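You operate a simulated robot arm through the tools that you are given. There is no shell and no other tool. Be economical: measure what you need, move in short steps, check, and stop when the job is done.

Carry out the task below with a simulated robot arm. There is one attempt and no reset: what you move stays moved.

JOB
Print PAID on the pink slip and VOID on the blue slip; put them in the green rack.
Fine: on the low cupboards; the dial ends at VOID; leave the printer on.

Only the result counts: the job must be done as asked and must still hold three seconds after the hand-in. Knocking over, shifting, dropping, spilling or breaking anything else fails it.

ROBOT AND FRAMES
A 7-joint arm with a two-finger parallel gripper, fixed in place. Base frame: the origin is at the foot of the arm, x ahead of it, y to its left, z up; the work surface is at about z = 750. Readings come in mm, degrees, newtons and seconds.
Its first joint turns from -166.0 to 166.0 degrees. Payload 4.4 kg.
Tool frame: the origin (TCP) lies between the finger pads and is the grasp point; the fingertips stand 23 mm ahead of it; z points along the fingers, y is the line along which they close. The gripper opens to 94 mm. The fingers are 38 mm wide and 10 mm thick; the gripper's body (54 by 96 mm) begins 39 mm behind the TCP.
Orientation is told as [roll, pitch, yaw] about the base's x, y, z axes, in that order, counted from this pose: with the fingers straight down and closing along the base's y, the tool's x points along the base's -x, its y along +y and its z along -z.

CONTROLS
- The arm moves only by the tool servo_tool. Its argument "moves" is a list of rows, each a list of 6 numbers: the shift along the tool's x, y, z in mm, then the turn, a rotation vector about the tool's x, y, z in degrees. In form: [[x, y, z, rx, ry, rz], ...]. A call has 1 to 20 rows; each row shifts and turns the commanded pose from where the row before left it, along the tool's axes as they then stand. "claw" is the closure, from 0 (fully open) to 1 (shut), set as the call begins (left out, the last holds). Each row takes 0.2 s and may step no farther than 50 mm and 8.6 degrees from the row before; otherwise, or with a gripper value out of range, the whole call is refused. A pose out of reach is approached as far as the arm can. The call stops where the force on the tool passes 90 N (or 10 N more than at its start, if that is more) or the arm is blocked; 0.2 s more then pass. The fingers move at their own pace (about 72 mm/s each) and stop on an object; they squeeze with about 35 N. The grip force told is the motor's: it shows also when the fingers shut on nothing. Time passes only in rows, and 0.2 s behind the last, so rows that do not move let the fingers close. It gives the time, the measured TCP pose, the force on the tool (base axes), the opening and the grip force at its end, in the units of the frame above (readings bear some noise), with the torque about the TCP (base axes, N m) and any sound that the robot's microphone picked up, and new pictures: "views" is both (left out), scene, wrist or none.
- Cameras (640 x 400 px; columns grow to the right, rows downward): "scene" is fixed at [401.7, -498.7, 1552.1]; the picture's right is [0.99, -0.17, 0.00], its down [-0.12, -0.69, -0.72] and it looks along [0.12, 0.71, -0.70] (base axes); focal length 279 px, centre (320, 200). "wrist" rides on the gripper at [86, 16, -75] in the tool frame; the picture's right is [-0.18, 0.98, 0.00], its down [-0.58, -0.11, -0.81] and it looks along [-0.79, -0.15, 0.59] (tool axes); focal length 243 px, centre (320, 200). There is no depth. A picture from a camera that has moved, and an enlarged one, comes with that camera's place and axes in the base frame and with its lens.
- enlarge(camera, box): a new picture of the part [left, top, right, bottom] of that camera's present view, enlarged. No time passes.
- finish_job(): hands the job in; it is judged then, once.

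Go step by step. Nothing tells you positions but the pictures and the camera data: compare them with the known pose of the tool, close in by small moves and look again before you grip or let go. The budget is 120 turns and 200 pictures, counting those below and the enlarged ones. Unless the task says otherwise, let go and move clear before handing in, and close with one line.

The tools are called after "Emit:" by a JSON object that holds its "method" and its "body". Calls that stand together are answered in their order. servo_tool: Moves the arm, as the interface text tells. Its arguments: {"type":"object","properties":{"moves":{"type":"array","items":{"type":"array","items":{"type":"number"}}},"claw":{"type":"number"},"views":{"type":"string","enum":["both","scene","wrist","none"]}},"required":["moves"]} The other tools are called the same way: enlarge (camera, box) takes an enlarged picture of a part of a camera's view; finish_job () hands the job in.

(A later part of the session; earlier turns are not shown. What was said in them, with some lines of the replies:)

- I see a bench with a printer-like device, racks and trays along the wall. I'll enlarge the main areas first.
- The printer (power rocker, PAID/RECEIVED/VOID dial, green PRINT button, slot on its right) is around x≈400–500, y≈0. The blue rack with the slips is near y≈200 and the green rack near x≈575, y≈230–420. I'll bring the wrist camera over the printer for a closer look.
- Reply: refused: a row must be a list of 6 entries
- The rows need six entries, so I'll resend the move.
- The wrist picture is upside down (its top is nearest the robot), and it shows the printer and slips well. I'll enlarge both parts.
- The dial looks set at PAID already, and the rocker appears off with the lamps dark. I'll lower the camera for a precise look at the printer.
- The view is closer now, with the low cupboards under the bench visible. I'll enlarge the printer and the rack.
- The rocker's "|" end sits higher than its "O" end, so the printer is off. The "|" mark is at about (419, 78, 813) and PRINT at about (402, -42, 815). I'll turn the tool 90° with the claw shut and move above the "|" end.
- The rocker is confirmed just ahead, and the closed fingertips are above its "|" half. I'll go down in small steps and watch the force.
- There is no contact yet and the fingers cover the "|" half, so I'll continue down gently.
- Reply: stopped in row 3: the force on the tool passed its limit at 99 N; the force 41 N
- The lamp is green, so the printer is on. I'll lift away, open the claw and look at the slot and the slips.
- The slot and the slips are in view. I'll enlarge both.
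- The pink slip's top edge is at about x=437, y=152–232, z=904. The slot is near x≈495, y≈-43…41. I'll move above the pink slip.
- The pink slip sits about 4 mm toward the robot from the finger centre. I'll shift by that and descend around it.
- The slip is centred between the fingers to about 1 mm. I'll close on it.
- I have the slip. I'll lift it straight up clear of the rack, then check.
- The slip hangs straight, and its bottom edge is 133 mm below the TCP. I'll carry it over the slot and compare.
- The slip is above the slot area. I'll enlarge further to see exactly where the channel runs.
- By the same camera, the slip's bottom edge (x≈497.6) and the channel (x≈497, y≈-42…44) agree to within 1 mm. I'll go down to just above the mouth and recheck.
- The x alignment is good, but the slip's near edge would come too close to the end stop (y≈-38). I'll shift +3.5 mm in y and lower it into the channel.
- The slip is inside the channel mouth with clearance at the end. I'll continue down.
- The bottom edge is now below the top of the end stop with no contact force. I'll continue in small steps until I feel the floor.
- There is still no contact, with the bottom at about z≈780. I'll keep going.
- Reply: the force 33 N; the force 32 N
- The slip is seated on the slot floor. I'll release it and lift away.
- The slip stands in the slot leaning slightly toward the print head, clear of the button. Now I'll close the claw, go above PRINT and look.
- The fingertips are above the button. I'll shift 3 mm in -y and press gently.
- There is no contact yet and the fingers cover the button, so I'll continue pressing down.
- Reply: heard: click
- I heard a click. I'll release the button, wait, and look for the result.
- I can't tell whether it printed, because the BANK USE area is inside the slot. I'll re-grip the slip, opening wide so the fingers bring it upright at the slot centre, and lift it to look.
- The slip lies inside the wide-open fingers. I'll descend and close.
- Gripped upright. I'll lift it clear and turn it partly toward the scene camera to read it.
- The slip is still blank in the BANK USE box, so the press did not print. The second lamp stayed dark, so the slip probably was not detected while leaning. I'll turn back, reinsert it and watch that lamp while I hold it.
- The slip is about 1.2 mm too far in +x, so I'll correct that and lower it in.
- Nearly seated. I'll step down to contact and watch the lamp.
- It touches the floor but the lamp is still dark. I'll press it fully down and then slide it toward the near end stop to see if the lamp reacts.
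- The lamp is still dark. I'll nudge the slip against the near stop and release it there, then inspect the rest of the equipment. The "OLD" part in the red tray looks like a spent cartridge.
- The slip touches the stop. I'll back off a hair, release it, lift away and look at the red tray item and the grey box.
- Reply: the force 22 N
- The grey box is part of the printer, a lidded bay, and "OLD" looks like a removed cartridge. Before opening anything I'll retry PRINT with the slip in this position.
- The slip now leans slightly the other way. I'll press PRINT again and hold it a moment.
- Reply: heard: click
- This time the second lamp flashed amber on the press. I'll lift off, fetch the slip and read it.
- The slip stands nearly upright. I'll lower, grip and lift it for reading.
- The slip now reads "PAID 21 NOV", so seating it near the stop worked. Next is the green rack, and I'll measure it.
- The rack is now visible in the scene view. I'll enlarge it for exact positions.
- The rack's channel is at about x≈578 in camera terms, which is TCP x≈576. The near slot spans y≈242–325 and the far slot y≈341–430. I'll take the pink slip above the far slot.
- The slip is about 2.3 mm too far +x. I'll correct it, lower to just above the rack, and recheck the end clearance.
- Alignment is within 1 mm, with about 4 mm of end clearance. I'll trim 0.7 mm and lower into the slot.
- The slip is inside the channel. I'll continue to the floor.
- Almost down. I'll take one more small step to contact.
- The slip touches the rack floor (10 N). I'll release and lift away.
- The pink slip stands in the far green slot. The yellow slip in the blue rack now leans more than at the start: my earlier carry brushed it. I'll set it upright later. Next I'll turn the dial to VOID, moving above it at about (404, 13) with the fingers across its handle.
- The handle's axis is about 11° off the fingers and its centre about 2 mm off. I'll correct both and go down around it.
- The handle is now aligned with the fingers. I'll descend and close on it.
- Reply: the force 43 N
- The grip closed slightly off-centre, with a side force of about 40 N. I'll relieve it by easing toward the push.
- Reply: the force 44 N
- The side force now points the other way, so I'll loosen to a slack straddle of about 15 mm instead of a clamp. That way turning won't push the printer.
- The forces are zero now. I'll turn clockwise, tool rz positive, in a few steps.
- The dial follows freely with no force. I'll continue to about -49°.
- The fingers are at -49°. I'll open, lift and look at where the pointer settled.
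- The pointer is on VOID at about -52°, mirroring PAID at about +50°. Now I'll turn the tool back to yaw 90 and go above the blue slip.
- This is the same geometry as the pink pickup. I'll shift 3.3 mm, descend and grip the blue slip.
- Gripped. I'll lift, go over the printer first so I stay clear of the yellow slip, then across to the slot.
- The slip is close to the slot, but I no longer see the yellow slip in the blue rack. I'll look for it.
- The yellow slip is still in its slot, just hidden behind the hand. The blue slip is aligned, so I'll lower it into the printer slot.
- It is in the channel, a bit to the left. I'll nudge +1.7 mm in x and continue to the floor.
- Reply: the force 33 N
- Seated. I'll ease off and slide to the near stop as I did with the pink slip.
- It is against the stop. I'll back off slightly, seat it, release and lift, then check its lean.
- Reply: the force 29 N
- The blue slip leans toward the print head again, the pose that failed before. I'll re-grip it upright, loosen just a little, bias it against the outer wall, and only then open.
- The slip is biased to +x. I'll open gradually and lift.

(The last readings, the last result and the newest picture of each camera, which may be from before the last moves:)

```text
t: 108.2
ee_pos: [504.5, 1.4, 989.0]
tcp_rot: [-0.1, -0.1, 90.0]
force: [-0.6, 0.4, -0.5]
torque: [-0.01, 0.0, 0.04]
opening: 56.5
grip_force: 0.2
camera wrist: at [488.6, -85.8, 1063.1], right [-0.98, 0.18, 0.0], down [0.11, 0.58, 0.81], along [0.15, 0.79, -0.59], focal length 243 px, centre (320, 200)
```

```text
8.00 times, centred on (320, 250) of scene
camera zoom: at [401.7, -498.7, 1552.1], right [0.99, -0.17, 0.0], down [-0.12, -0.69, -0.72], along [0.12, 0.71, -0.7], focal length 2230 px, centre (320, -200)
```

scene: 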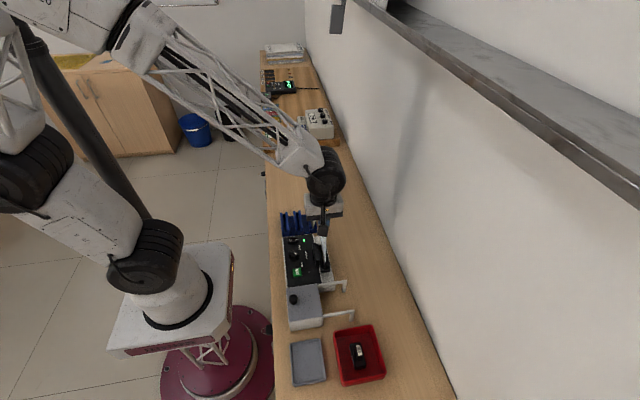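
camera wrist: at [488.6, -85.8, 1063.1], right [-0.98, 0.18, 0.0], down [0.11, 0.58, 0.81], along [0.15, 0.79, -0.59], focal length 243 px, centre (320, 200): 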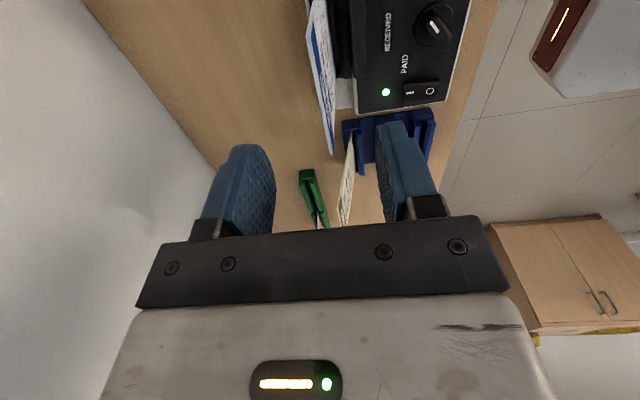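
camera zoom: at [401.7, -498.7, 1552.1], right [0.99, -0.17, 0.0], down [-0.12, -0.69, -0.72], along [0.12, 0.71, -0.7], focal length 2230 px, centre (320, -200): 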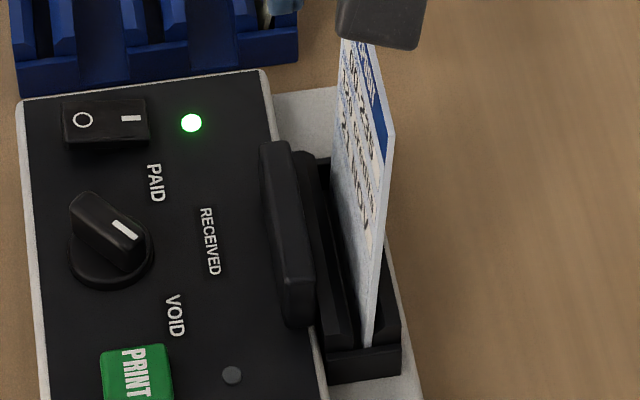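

The blue slip now leans the right way. I'll go to the PRINT button and press.

Emit:
{"method": "servo_tool", "body": {"moves": [[0, 0, -15, 0, 0, 0], [17, 32.5, 0, 0, 0, 0], [17, 32.5, 0, 0, 0, 0], [16, 32.5, 0, 0, 0, 0], [0, 0, 45, 0, 0, 0], [0, 0, 45, 0, 0, 0], [0, 0, 45, 0, 0, 0], [0, 0, 28, 0, 0, 0], [0, 0, 0, 0, 0, 0]], "claw": 1, "views": "wrist"}}

```text
t: 110.2
ee_pos: [406.8, -48.9, 843.5]
tcp_rot: [-0.1, 0.1, 89.9]
force: [0.4, 1.0, -0.4]
torque: [0.0, 0.0, 0.02]
opening: 0.1
grip_force: 35.0
camera wrist: at [390.4, -136.5, 916.7], right [-0.98, 0.18, 0.0], down [0.11, 0.58, 0.81], along [0.15, 0.79, -0.59], focal length 243 px, centre (320, 200)
```

wrist: 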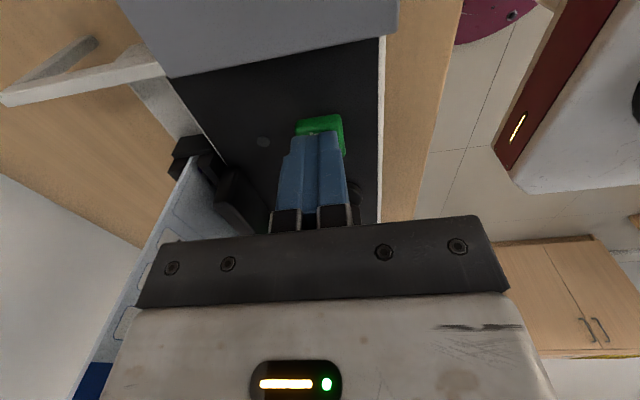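

The fingers are above PRINT, so I'll press.

Emit:
{"method": "servo_tool", "body": {"moves": [[0, 0, 5, 0, 0, 0], [0, 0, 3, 0, 0, 0], [0, 0, 2, 0, 0, 0], [0, 0, 2, 0, 0, 0], [0, 0, 1, 0, 0, 0], [0, 0, 0.5, 0, 0, 0], [0, 0, 0, 0, 0, 0]], "views": "wrist"}}

```text
t: 111.8
ee_pos: [405.7, -47.7, 831.2]
tcp_rot: [-0.3, 0.0, 90.0]
force: [2.8, -2.0, 8.3]
torque: [-0.01, -0.08, -0.01]
opening: 0.0
grip_force: 35.1
heard: click
camera wrist: at [388.9, -135.4, 903.0], right [-0.98, 0.18, 0.0], down [0.11, 0.58, 0.81], along [0.15, 0.79, -0.59], focal length 243 px, centre (320, 200)
```

wrist: 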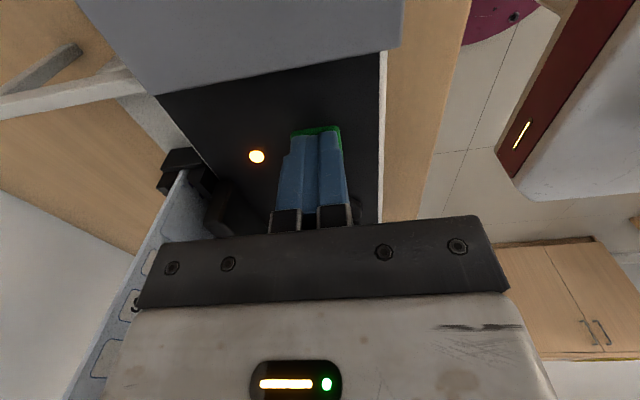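

The amber lamp is on, so it is printing. I'll wait a second, then lift and go back to the slip.

Emit:
{"method": "servo_tool", "body": {"moves": [[0, 0, 0, 0, 0, 0], [0, 0, 0, 0, 0, 0], [0, 0, 0, 0, 0, 0], [0, 0, 0, 0, 0, 0], [0, 0, -6, 0, 0, 0], [0, 0, -20, 0, 0, 0], [0, 0, -45, 0, 0, 0], [0, 0, -45, 0, 0, 0], [0, 0, -43, 0, 0, 0], [-17, -30, 0, 0, 0, 0], [-17, -30, 0, 0, 0, 0], [-15, -32, 0, 0, 0, 0], [0, 0, 0, 0, 0, 0]], "claw": 1, "views": "none"}}

Emit:
{"method": "servo_tool", "body": {"moves": [[0, 0, 0, 0, 0, 0], [0, 0, 0, 0, 0, 0], [0, 0, 0, 0, 0, 0], [0, 0, 25, 0, 0, 0], [0, 0, 25, 0, 0, 0], [0, 0, 24, 0, 0, 0], [0, 0, 0, 0, 0, 0]], "claw": 0, "views": "wrist"}}

```text
t: 114.6
ee_pos: [499.7, 0.4, 985.1]
tcp_rot: [-0.2, 0.0, 89.9]
force: [-0.5, 0.6, 0.7]
torque: [-0.01, 0.01, -0.01]
opening: 0.3
grip_force: 34.8
```

```text
t: 116.2
ee_pos: [499.2, -1.0, 912.2]
tcp_rot: [-0.2, 0.0, 90.0]
force: [0.4, 0.1, -0.4]
torque: [0.03, -0.01, -0.01]
opening: 93.8
grip_force: 0.0
camera wrist: at [482.0, -87.5, 985.7], right [-0.98, 0.18, 0.0], down [0.11, 0.58, 0.81], along [0.15, 0.79, -0.59], focal length 243 px, centre (320, 200)
```

wrist: 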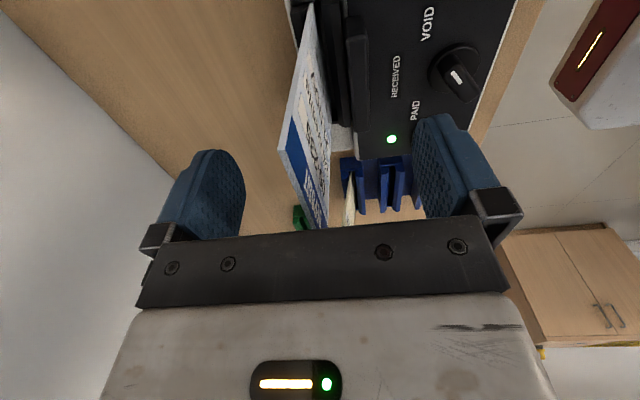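

The slip is between the open fingers. I'll close, lift and turn it to read.

Emit:
{"method": "servo_tool", "body": {"moves": [[0, 0, 0, 0, 0, 0], [0, 0, 0, 0, 0, 0], [0, 0, 0, 0, 0, 0], [0, 0, 0, 0, 0, 0], [0, 0, -20, 0, 0, 0], [0, 0, -40, 0, 0, 0], [0, 0, -45, 0, 0, 0], [0, 0, -22, 0, 0, 0], [0, 0, 0, 0, 0, -8.5], [0, 0, 0, 0, 0, -8.5], [0, 0, 0, 0, 0, -8.5], [0, 0, 0, 0, 0, -8.5], [0, 0, 0, 0, 0, 0]], "claw": 1, "views": "scene"}}

Emit:
{"method": "enlarge", "body": {"camera": "scene", "box": [296, 200, 360, 240]}}

```text
t: 119.0
ee_pos: [498.0, 0.1, 1040.7]
tcp_rot: [0.0, 0.1, 124.1]
force: [0.5, 1.0, 0.2]
torque: [0.02, -0.02, -0.03]
opening: 1.4
grip_force: 35.0
```

scene: 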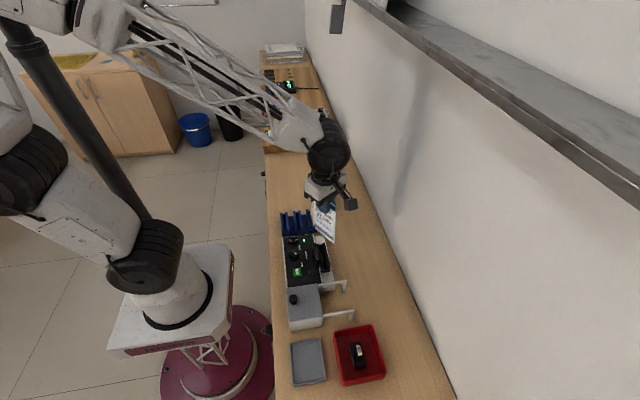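

```text
10.00 times, centred on (328, 220) of scene
camera zoom: at [401.7, -498.7, 1552.1], right [0.99, -0.17, 0.0], down [-0.12, -0.69, -0.72], along [0.12, 0.71, -0.7], focal length 2788 px, centre (240, 0)
```

zoom: 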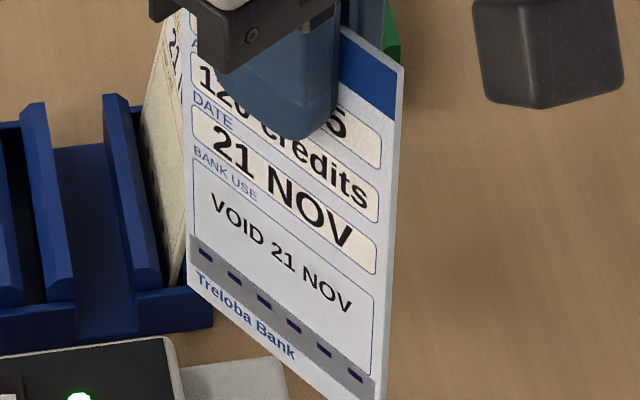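

"VOID 21 NOV" is printed. I'll take the blue slip to the near slot of the green rack, going high and around the yellow slip.

Emit:
{"method": "servo_tool", "body": {"moves": [[0, 0, -10, 0, 0, 8.5], [0, 0, -10, 0, 0, 8.5], [0, 0, -10, 0, 0, 8.5], [0, 0, 0, 0, 0, 8.5], [0, -39, 0, 0, 0, 0], [0, -38, 0, 0, 0, 0], [-40, 0, 0, 0, 0, 0], [-40, 0, 0, 0, 0, 0], [-40, 0, 0, 0, 0, 0], [-40, 0, 0, 0, 0, 0], [-40, 0, 0, 0, 0, 0], [-40, 0, 0, 0, 0, 0], [-43, 0, 0, 0, 0, 0], [0, 0, 40, 0, 0, 0], [0, 0, 40, 0, 0, 0], [0, 0, 25, 0, 0, 0], [0, 0, 0, 0, 0, 0]]}}

Emit:
{"method": "enlarge", "body": {"camera": "scene", "box": [306, 184, 354, 214]}}

```text
t: 122.6
ee_pos: [575.3, 284.1, 966.0]
tcp_rot: [-0.2, -0.1, 90.0]
force: [0.4, 0.2, 0.0]
torque: [0.03, -0.01, 0.0]
opening: 1.7
grip_force: 35.1
camera wrist: at [558.3, 196.4, 1039.7], right [-0.98, 0.18, 0.0], down [0.11, 0.58, 0.81], along [0.15, 0.79, -0.59], focal length 243 px, centre (320, 200)
```

scene: 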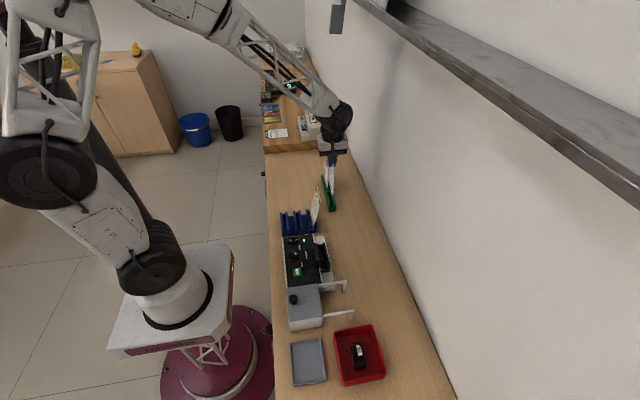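
wrist: 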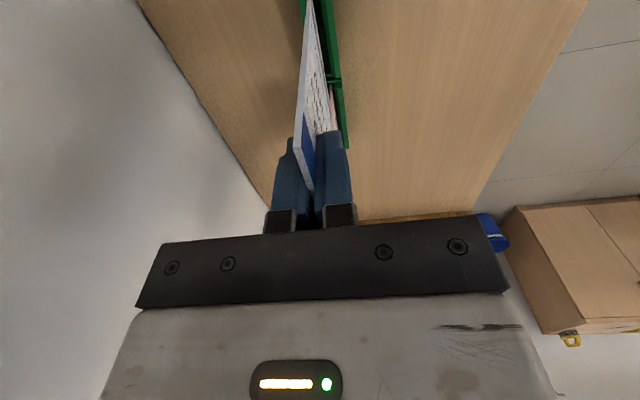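

```text
13.33 times, centred on (330, 199) of scene
camera zoom: at [401.7, -498.7, 1552.1], right [0.99, -0.17, 0.0], down [-0.12, -0.69, -0.72], along [0.12, 0.71, -0.7], focal length 3718 px, centre (187, 213)
```

zoom: 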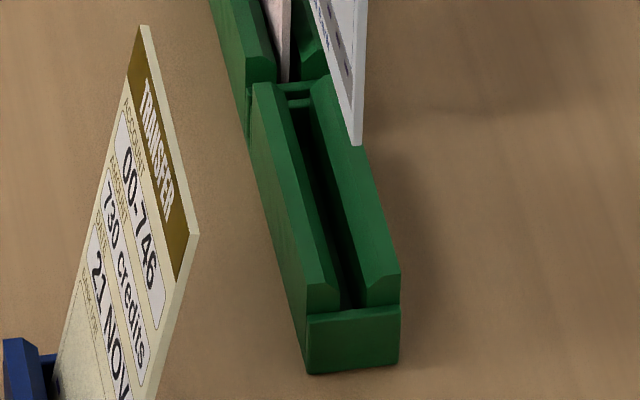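

Close to aligned. I'll trim -0.8 mm in x and -1 mm in y, lower to the mouth and check.

Emit:
{"method": "servo_tool", "body": {"moves": [[1, 0.8, 20, 0, 0, 0], [0, 0, 15, 0, 0, 0], [0, 0, 10, 0, 0, 0], [0, 0, 0, 0, 0, 0]], "views": "none"}}

Emit:
{"method": "enlarge", "body": {"camera": "scene", "box": [310, 190, 342, 210]}}

```text
t: 123.6
ee_pos: [573.8, 283.0, 921.1]
tcp_rot: [-0.3, 0.0, 90.0]
force: [-0.3, 0.1, -0.2]
torque: [-0.03, 0.02, 0.01]
opening: 1.7
grip_force: 34.7
```

```text
16.00 times, centred on (326, 200) of scene
camera zoom: at [401.7, -498.7, 1552.1], right [0.99, -0.17, 0.0], down [-0.12, -0.69, -0.72], along [0.12, 0.71, -0.7], focal length 4461 px, centre (224, 200)
```

zoom: 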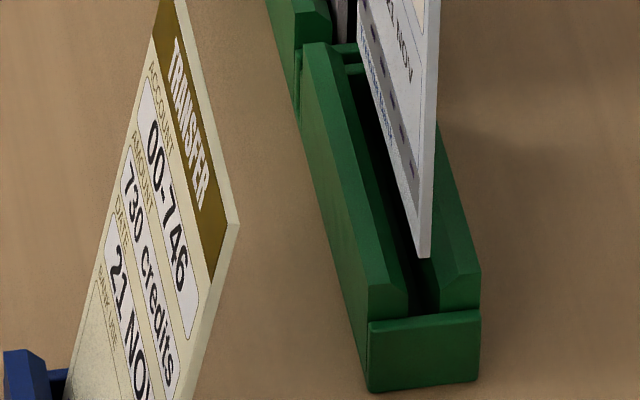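

I'll make one more 0.8 mm trim and lower into the slot.

Emit:
{"method": "servo_tool", "body": {"moves": [[0, 0.8, 4, 0, 0, 0], [0, 0, 4, 0, 0, 0], [0, 0, 4, 0, 0, 0], [0, 0, 4, 0, 0, 0], [0, 0, 0, 0, 0, 0]], "views": "none"}}

Emit:
{"method": "enlarge", "body": {"camera": "scene", "box": [310, 190, 342, 210]}}

```text
t: 124.8
ee_pos: [573.3, 282.8, 903.8]
tcp_rot: [-0.2, 0.0, 90.0]
force: [0.4, 0.4, 0.3]
torque: [-0.02, -0.04, -0.03]
opening: 1.7
grip_force: 35.0
```

```text
16.00 times, centred on (326, 200) of scene
camera zoom: at [401.7, -498.7, 1552.1], right [0.99, -0.17, 0.0], down [-0.12, -0.69, -0.72], along [0.12, 0.71, -0.7], focal length 4461 px, centre (224, 200)
```

zoom: 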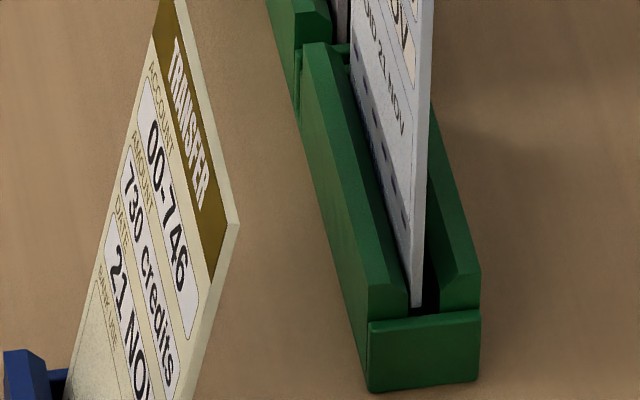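

It is inside the slot. I'll continue to the floor in small steps.

Emit:
{"method": "servo_tool", "body": {"moves": [[0, 0, 4, 0, 0, 0], [0, 0, 4, 0, 0, 0], [0, 0, 3, 0, 0, 0], [0, 0, 0, 0, 0, 0]], "views": "none"}}

Emit:
{"method": "servo_tool", "body": {"moves": [[0, 0, 1.5, 0, 0, 0], [0, 0, 1.5, 0, 0, 0], [0, 0, 0, 0, 0, 0]], "views": "none"}}

```text
t: 125.8
ee_pos: [571.7, 283.2, 894.1]
tcp_rot: [-0.1, 0.0, 90.1]
force: [0.8, 0.4, 0.1]
torque: [0.03, 0.04, 0.0]
opening: 1.5
grip_force: 35.3
```

```text
t: 126.6
ee_pos: [573.4, 282.6, 892.3]
tcp_rot: [-0.1, 0.0, 90.0]
force: [0.2, 0.7, -0.7]
torque: [0.0, 0.02, 0.01]
opening: 1.6
grip_force: 35.0
```

Emit:
{"method": "servo_tool", "body": {"moves": [[0, 0, 1, 0, 0, 0], [0, 0, 1, 0, 0, 0], [0, 0, 0, 0, 0, 0]], "views": "none"}}

Emit:
{"method": "servo_tool", "body": {"moves": [[0, 0, 1, 0, 0, 0], [0, 0, 0, 0, 0, 0]], "views": "none"}}

```text
t: 127.4
ee_pos: [572.1, 283.5, 888.9]
tcp_rot: [0.0, 0.0, 90.1]
force: [0.6, 0.3, 0.3]
torque: [0.0, -0.01, 0.01]
opening: 1.6
grip_force: 35.2
```

```text
t: 128.0
ee_pos: [573.5, 283.1, 887.7]
tcp_rot: [-0.1, 0.0, 90.0]
force: [0.0, 0.4, -0.1]
torque: [-0.02, 0.02, -0.03]
opening: 1.5
grip_force: 34.7
```

Emit:
{"method": "servo_tool", "body": {"moves": [[0, 0, 1, 0, 0, 0], [0, 0, 0, 0, 0, 0]], "views": "none"}}

Emit:
{"method": "enlarge", "body": {"camera": "scene", "box": [306, 180, 354, 210]}}

```text
t: 128.6
ee_pos: [573.1, 282.9, 887.2]
tcp_rot: [-0.2, -0.1, 89.9]
force: [0.6, 0.4, 4.5]
torque: [-0.02, 0.0, -0.01]
opening: 1.7
grip_force: 34.6
```

```text
13.33 times, centred on (330, 195) of scene
camera zoom: at [401.7, -498.7, 1552.1], right [0.99, -0.17, 0.0], down [-0.12, -0.69, -0.72], along [0.12, 0.71, -0.7], focal length 3718 px, centre (187, 267)
```

zoom: 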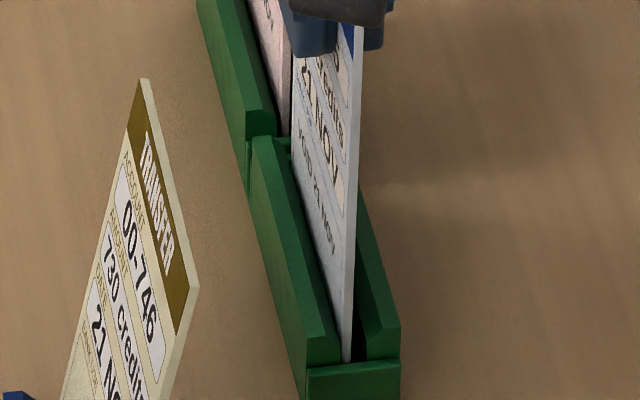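

It is touching the floor. I'll release and lift away.

Emit:
{"method": "servo_tool", "body": {"moves": [[0, 0, 0, 0, 0, 0], [0, 0, 0, 0, 0, 0]], "claw": 0.93, "views": "none"}}

Emit:
{"method": "servo_tool", "body": {"moves": [[0, 0, 0, 0, 0, 0], [0, 0, 0, 0, 0, 0], [0, 0, -25, 0, 0, 0], [0, 0, -45, 0, 0, 0], [0, 0, -40, 0, 0, 0], [40, 0, 0, 0, 0, 0], [40, 45, 0, 0, 0, 0], [40, 0, 0, 0, 0, 0], [40, 0, 0, 0, 0, 0], [0, 0, 0, 0, 0, 0]], "claw": 0.5}}

Emit:
{"method": "enlarge", "body": {"camera": "scene", "box": [270, 165, 366, 225]}}

Emit:
{"method": "enlarge", "body": {"camera": "wrist", "box": [220, 60, 476, 220]}}

```text
t: 129.2
ee_pos: [573.2, 283.5, 888.2]
tcp_rot: [-0.1, -0.1, 90.0]
force: [0.0, 1.4, 1.1]
torque: [0.01, -0.02, 0.01]
opening: 6.5
grip_force: 0.1
```

```text
refused: row 7 steps farther than a row can; nothing moved
```

```text
6.67 times, centred on (318, 195) of scene
camera zoom: at [401.7, -498.7, 1552.1], right [0.99, -0.17, 0.0], down [-0.12, -0.69, -0.72], along [0.12, 0.71, -0.7], focal length 1859 px, centre (333, 233)
```

zoom: 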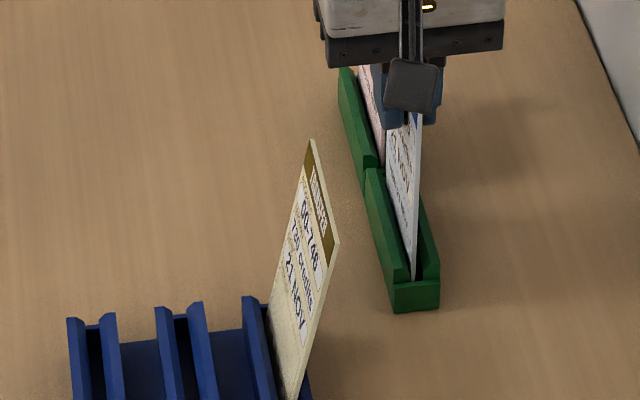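

```text
2.50 times, centred on (348, 140) of wrist
camera zoom: at [556.7, 195.1, 960.5], right [-0.98, 0.18, 0.0], down [0.11, 0.58, 0.81], along [0.15, 0.79, -0.59], focal length 606 px, centre (250, 350)
```

zoom: 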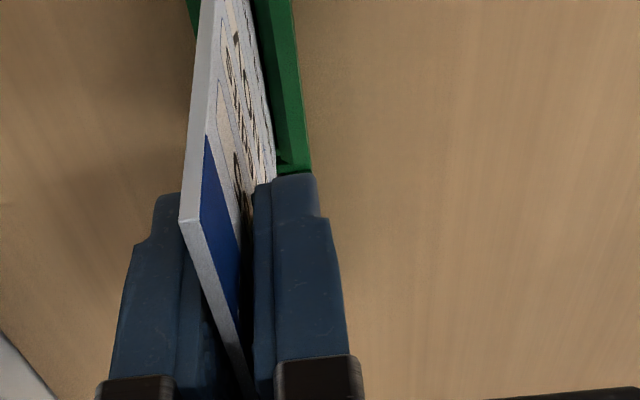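

The slip is loose in the rack, and the lift call was refused because one row was too long. I'll resend it with shorter rows.

Emit:
{"method": "servo_tool", "body": {"moves": [[0, 0, 0, 0, 0, 0], [0, 0, 0, 0, 0, 0], [0, 0, -25, 0, 0, 0], [0, 0, -45, 0, 0, 0], [0, 0, -40, 0, 0, 0], [40, 0, 0, 0, 0, 0], [40, 25, 0, 0, 0, 0], [40, 25, 0, 0, 0, 0], [40, 20, 0, 0, 0, 0], [0, 0, 0, 0, 0, 0]], "claw": 0.5}}

Emit:
{"method": "enlarge", "body": {"camera": "scene", "box": [270, 165, 366, 225]}}

Emit:
{"method": "enlarge", "body": {"camera": "scene", "box": [276, 190, 340, 230]}}

```text
t: 131.4
ee_pos: [503.3, 120.3, 995.7]
tcp_rot: [-0.1, 0.0, 90.0]
force: [0.4, 0.3, 0.2]
torque: [-0.01, -0.02, 0.0]
opening: 47.0
grip_force: 0.1
camera wrist: at [486.1, 33.2, 1069.7], right [-0.98, 0.18, 0.0], down [0.11, 0.58, 0.81], along [0.15, 0.79, -0.59], focal length 243 px, centre (320, 200)
```

scene: 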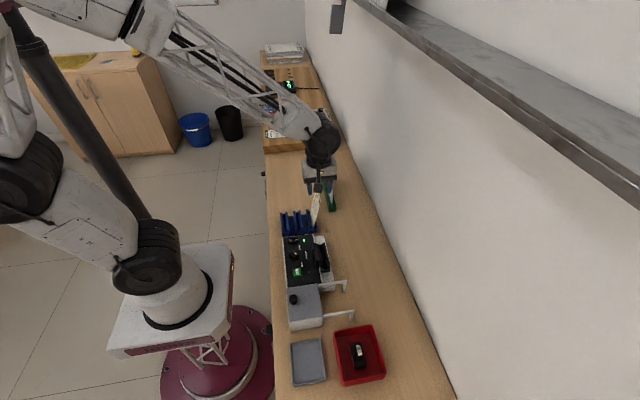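
wrist: 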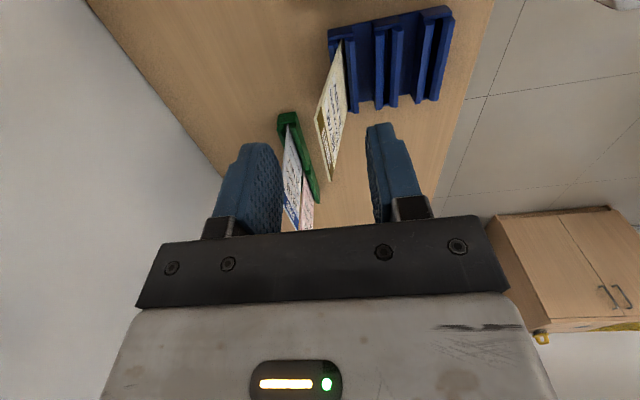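

```text
6.67 times, centred on (318, 195) of scene
camera zoom: at [401.7, -498.7, 1552.1], right [0.99, -0.17, 0.0], down [-0.12, -0.69, -0.72], along [0.12, 0.71, -0.7], focal length 1859 px, centre (333, 233)
```

zoom: 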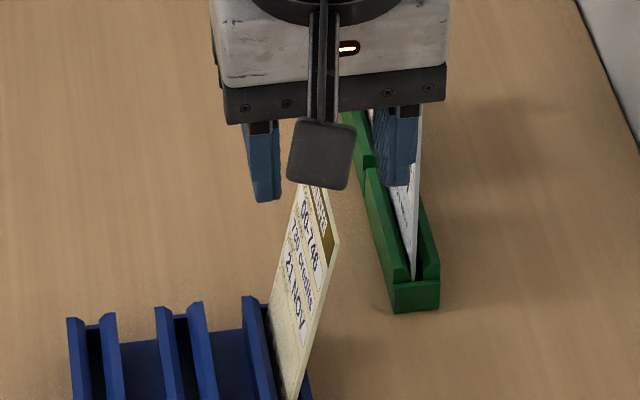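

```text
10.00 times, centred on (308, 210) of scene
camera zoom: at [401.7, -498.7, 1552.1], right [0.99, -0.17, 0.0], down [-0.12, -0.69, -0.72], along [0.12, 0.71, -0.7], focal length 2788 px, centre (440, 100)
```

zoom: 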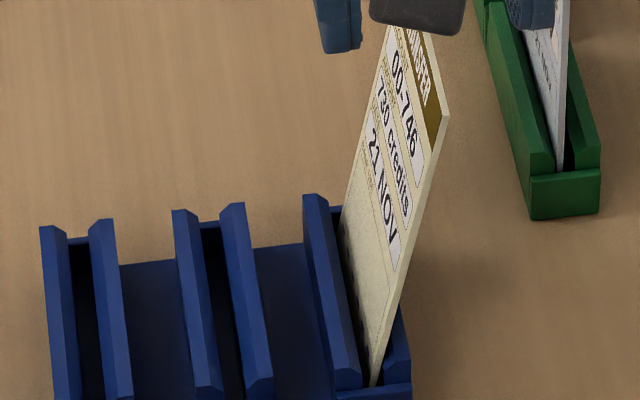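

Both slips are in the green rack. The yellow slip leans about 12° in its slot from my earlier brush, so I'll set it upright by closing the fingers gently at its slot's x (≈483).

Emit:
{"method": "servo_tool", "body": {"moves": [[-36, 10, 0, 0, 0, 0], [-36, 9.5, 0, 0, 0, 0], [0, 0, 0, 0, 0, 0], [0, 0, 35, 0, 0, 0], [0, 0, 35, 0, 0, 0], [0, 0, 33, 0, 0, 0], [0, 0, 0, 0, 0, 0]], "claw": 0}}

Emit:
{"method": "enlarge", "body": {"camera": "scene", "box": [276, 180, 356, 230]}}

```text
t: 133.0
ee_pos: [484.4, 194.3, 895.3]
tcp_rot: [-0.2, 0.0, 90.0]
force: [-0.5, -0.6, -0.5]
torque: [0.0, -0.02, -0.02]
opening: 94.0
grip_force: 0.2
camera wrist: at [467.5, 107.0, 968.9], right [-0.98, 0.18, 0.0], down [0.11, 0.58, 0.81], along [0.15, 0.79, -0.59], focal length 243 px, centre (320, 200)
```

scene: 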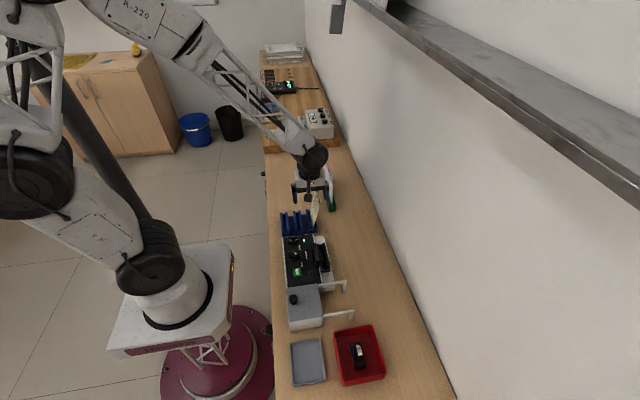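
wrist: 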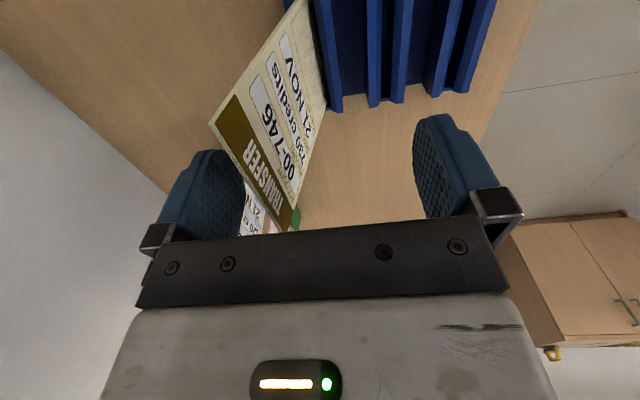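

```text
8.00 times, centred on (316, 205) of scene
camera zoom: at [401.7, -498.7, 1552.1], right [0.99, -0.17, 0.0], down [-0.12, -0.69, -0.72], along [0.12, 0.71, -0.7], focal length 2230 px, centre (352, 160)
```

zoom: 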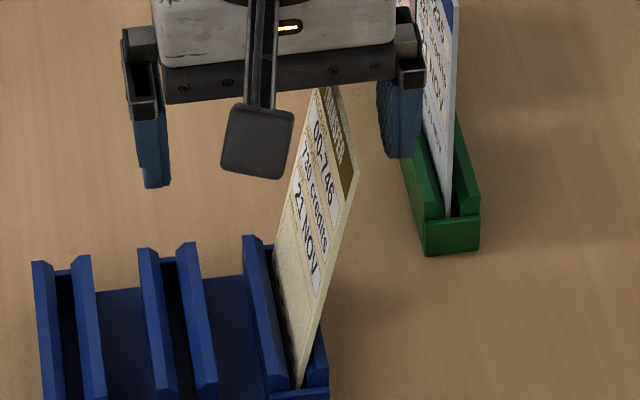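

The slip is within the fingers. I'll close slowly to bring it upright.

Emit:
{"method": "servo_tool", "body": {"moves": [[0, 0, 0, 0, 0, 0], [0, 0, 0, 0, 0, 0]], "claw": 0.6, "views": "none"}}

Emit:
{"method": "servo_tool", "body": {"moves": [[0, 0, 0, 0, 0, 0], [0, 0, 0, 0, 0, 0], [0, 0, 0, 0, 0, 0]], "claw": 0.96, "views": "wrist"}}

Emit:
{"method": "enlarge", "body": {"camera": "scene", "box": [276, 190, 340, 230]}}

```text
t: 133.6
ee_pos: [484.5, 193.9, 895.2]
tcp_rot: [-0.2, 0.0, 90.1]
force: [0.1, -0.6, -0.2]
torque: [0.0, 0.02, 0.03]
opening: 37.5
grip_force: 0.1
```

```text
t: 134.4
ee_pos: [484.1, 196.0, 895.8]
tcp_rot: [-0.2, 0.0, 90.0]
force: [0.1, -0.3, -0.8]
torque: [0.03, -0.02, -0.01]
opening: 3.9
grip_force: 0.1
camera wrist: at [467.4, 106.9, 969.1], right [-0.98, 0.18, 0.0], down [0.11, 0.58, 0.81], along [0.15, 0.79, -0.59], focal length 243 px, centre (320, 200)
```

wrist: 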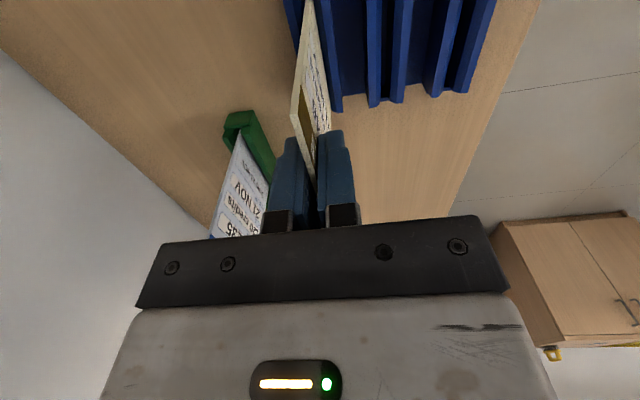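

```text
10.00 times, centred on (308, 210) of scene
camera zoom: at [401.7, -498.7, 1552.1], right [0.99, -0.17, 0.0], down [-0.12, -0.69, -0.72], along [0.12, 0.71, -0.7], focal length 2788 px, centre (440, 100)
```

zoom: 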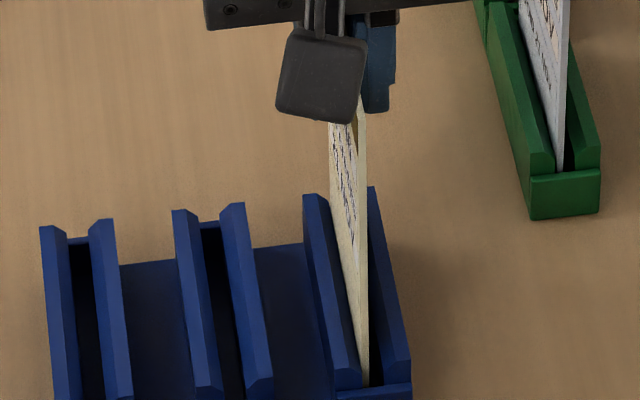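

It is upright now. To make it stay nearly upright, I'll grip it, slide it against the +x wall of its slot and release with a slight bias that way, as worked in the printer.

Emit:
{"method": "servo_tool", "body": {"moves": [[0, 0, 0, 0, 0, 0], [0, 0, 0, 0, 0, 0], [0, -1, 0, 0, 0, 0], [0, -1, 0, 0, 0, 0], [0, 0, 0, 0, 0, 0]], "claw": 1, "views": "none"}}

```text
t: 135.6
ee_pos: [484.9, 195.0, 894.9]
tcp_rot: [-0.2, 0.0, 90.0]
force: [-1.8, -0.6, 9.6]
torque: [-0.01, 0.32, -0.01]
opening: 1.3
grip_force: 34.8
```

There is light contact with the wall. I'll loosen, bias +x and open.

Emit:
{"method": "servo_tool", "body": {"moves": [[0, 0, 0, 0, 0, 0], [0, 0, 0, 0, 0, 0], [0, -2, 0, 0, 0, 0], [0, -2, 0, 0, 0, 0], [0, -2, 0, 0, 0, 0], [0, 0, 0, 0, 0, 0]], "claw": 0.95, "views": "none"}}

Emit:
{"method": "servo_tool", "body": {"moves": [[0, 0, 0, 0, 0, 0], [0, 0, 0, 0, 0, 0]], "claw": 0.85, "views": "none"}}

Emit:
{"method": "servo_tool", "body": {"moves": [[0, 0, 0, 0, 0, 0], [0, 0, 0, 0, 0, 0], [0, 0, -30, 0, 0, 0], [0, 0, -45, 0, 0, 0], [0, 0, -45, 0, 0, 0], [30, 40, 0, 0, 0, 0], [30, 40, 0, 0, 0, 0], [30, 40, 0, 0, 0, 0], [30, 40, 0, 0, 0, 0], [0, 0, 0, 0, 0, 0]], "claw": 0.5}}

Emit:
{"method": "enlarge", "body": {"camera": "scene", "box": [270, 160, 366, 220]}}

Emit:
{"method": "enlarge", "body": {"camera": "scene", "box": [270, 215, 366, 275]}}

```text
t: 137.0
ee_pos: [492.3, 194.6, 893.9]
tcp_rot: [0.0, 0.0, 90.0]
force: [-0.1, 0.4, 0.2]
torque: [0.0, 0.01, 0.02]
opening: 4.9
grip_force: 0.2
```

```text
t: 137.6
ee_pos: [493.2, 194.3, 895.3]
tcp_rot: [-0.1, 0.0, 90.0]
force: [-0.7, 0.9, 0.0]
torque: [0.01, 0.0, 0.01]
opening: 14.0
grip_force: 0.1
```

```text
t: 139.8
ee_pos: [331.4, 74.2, 1013.2]
tcp_rot: [0.0, 0.0, 90.1]
force: [0.3, -0.1, -0.6]
torque: [0.0, 0.03, -0.03]
opening: 47.0
grip_force: 0.1
camera wrist: at [315.5, -12.6, 1086.4], right [-0.98, 0.18, 0.0], down [0.11, 0.58, 0.81], along [0.15, 0.79, -0.59], focal length 243 px, centre (320, 200)
```

scene: 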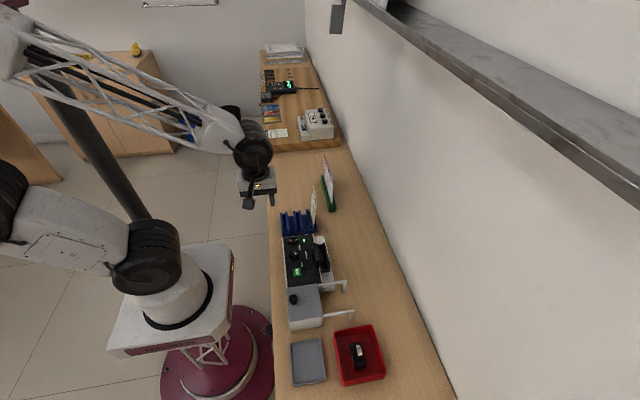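
wrist: 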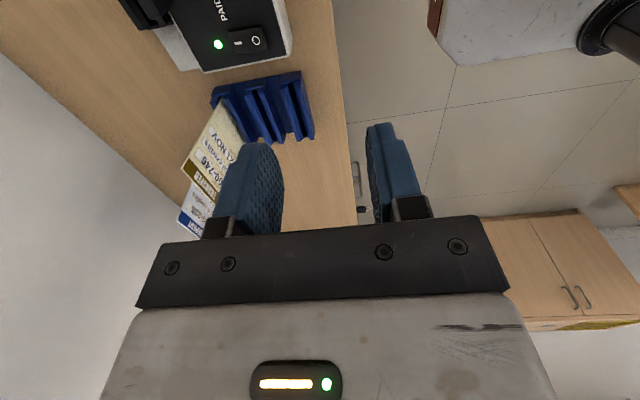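

```text
6.67 times, centred on (318, 190) of scene
camera zoom: at [401.7, -498.7, 1552.1], right [0.99, -0.17, 0.0], down [-0.12, -0.69, -0.72], along [0.12, 0.71, -0.7], focal length 1859 px, centre (333, 267)
```

zoom: 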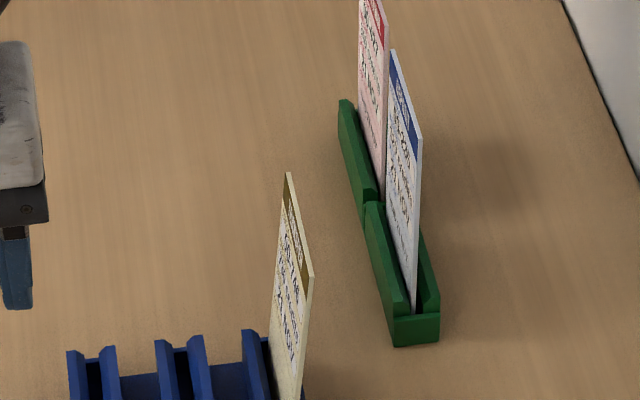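

```text
6.67 times, centred on (318, 245) of scene
camera zoom: at [401.7, -498.7, 1552.1], right [0.99, -0.17, 0.0], down [-0.12, -0.69, -0.72], along [0.12, 0.71, -0.7], focal length 1859 px, centre (333, -100)
```

zoom: 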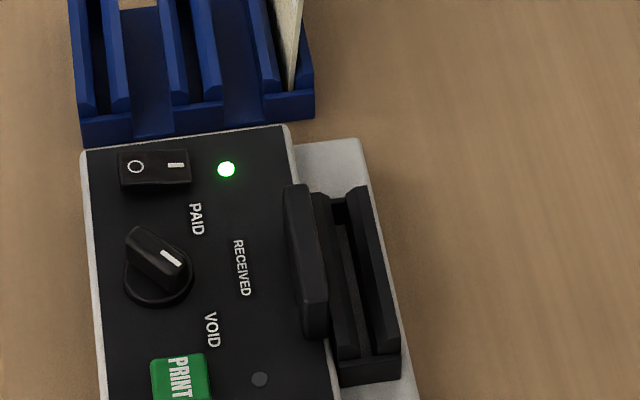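

Both printed slips stand in the green rack, the printer is on with the dial at VOID, the yellow slip is nearly upright in its slot, and the arm is clear. I'm handing the job in.

Emit:
{"method": "finish_job", "body": {}}

```text
The job is handed in.
```

The pink slip is printed PAID and the blue slip VOID; both stand in the green rack, the dial is at VOID and the printer is on. I brushed the yellow slip in the blue rack along the way and set it nearly upright again in its own slot.
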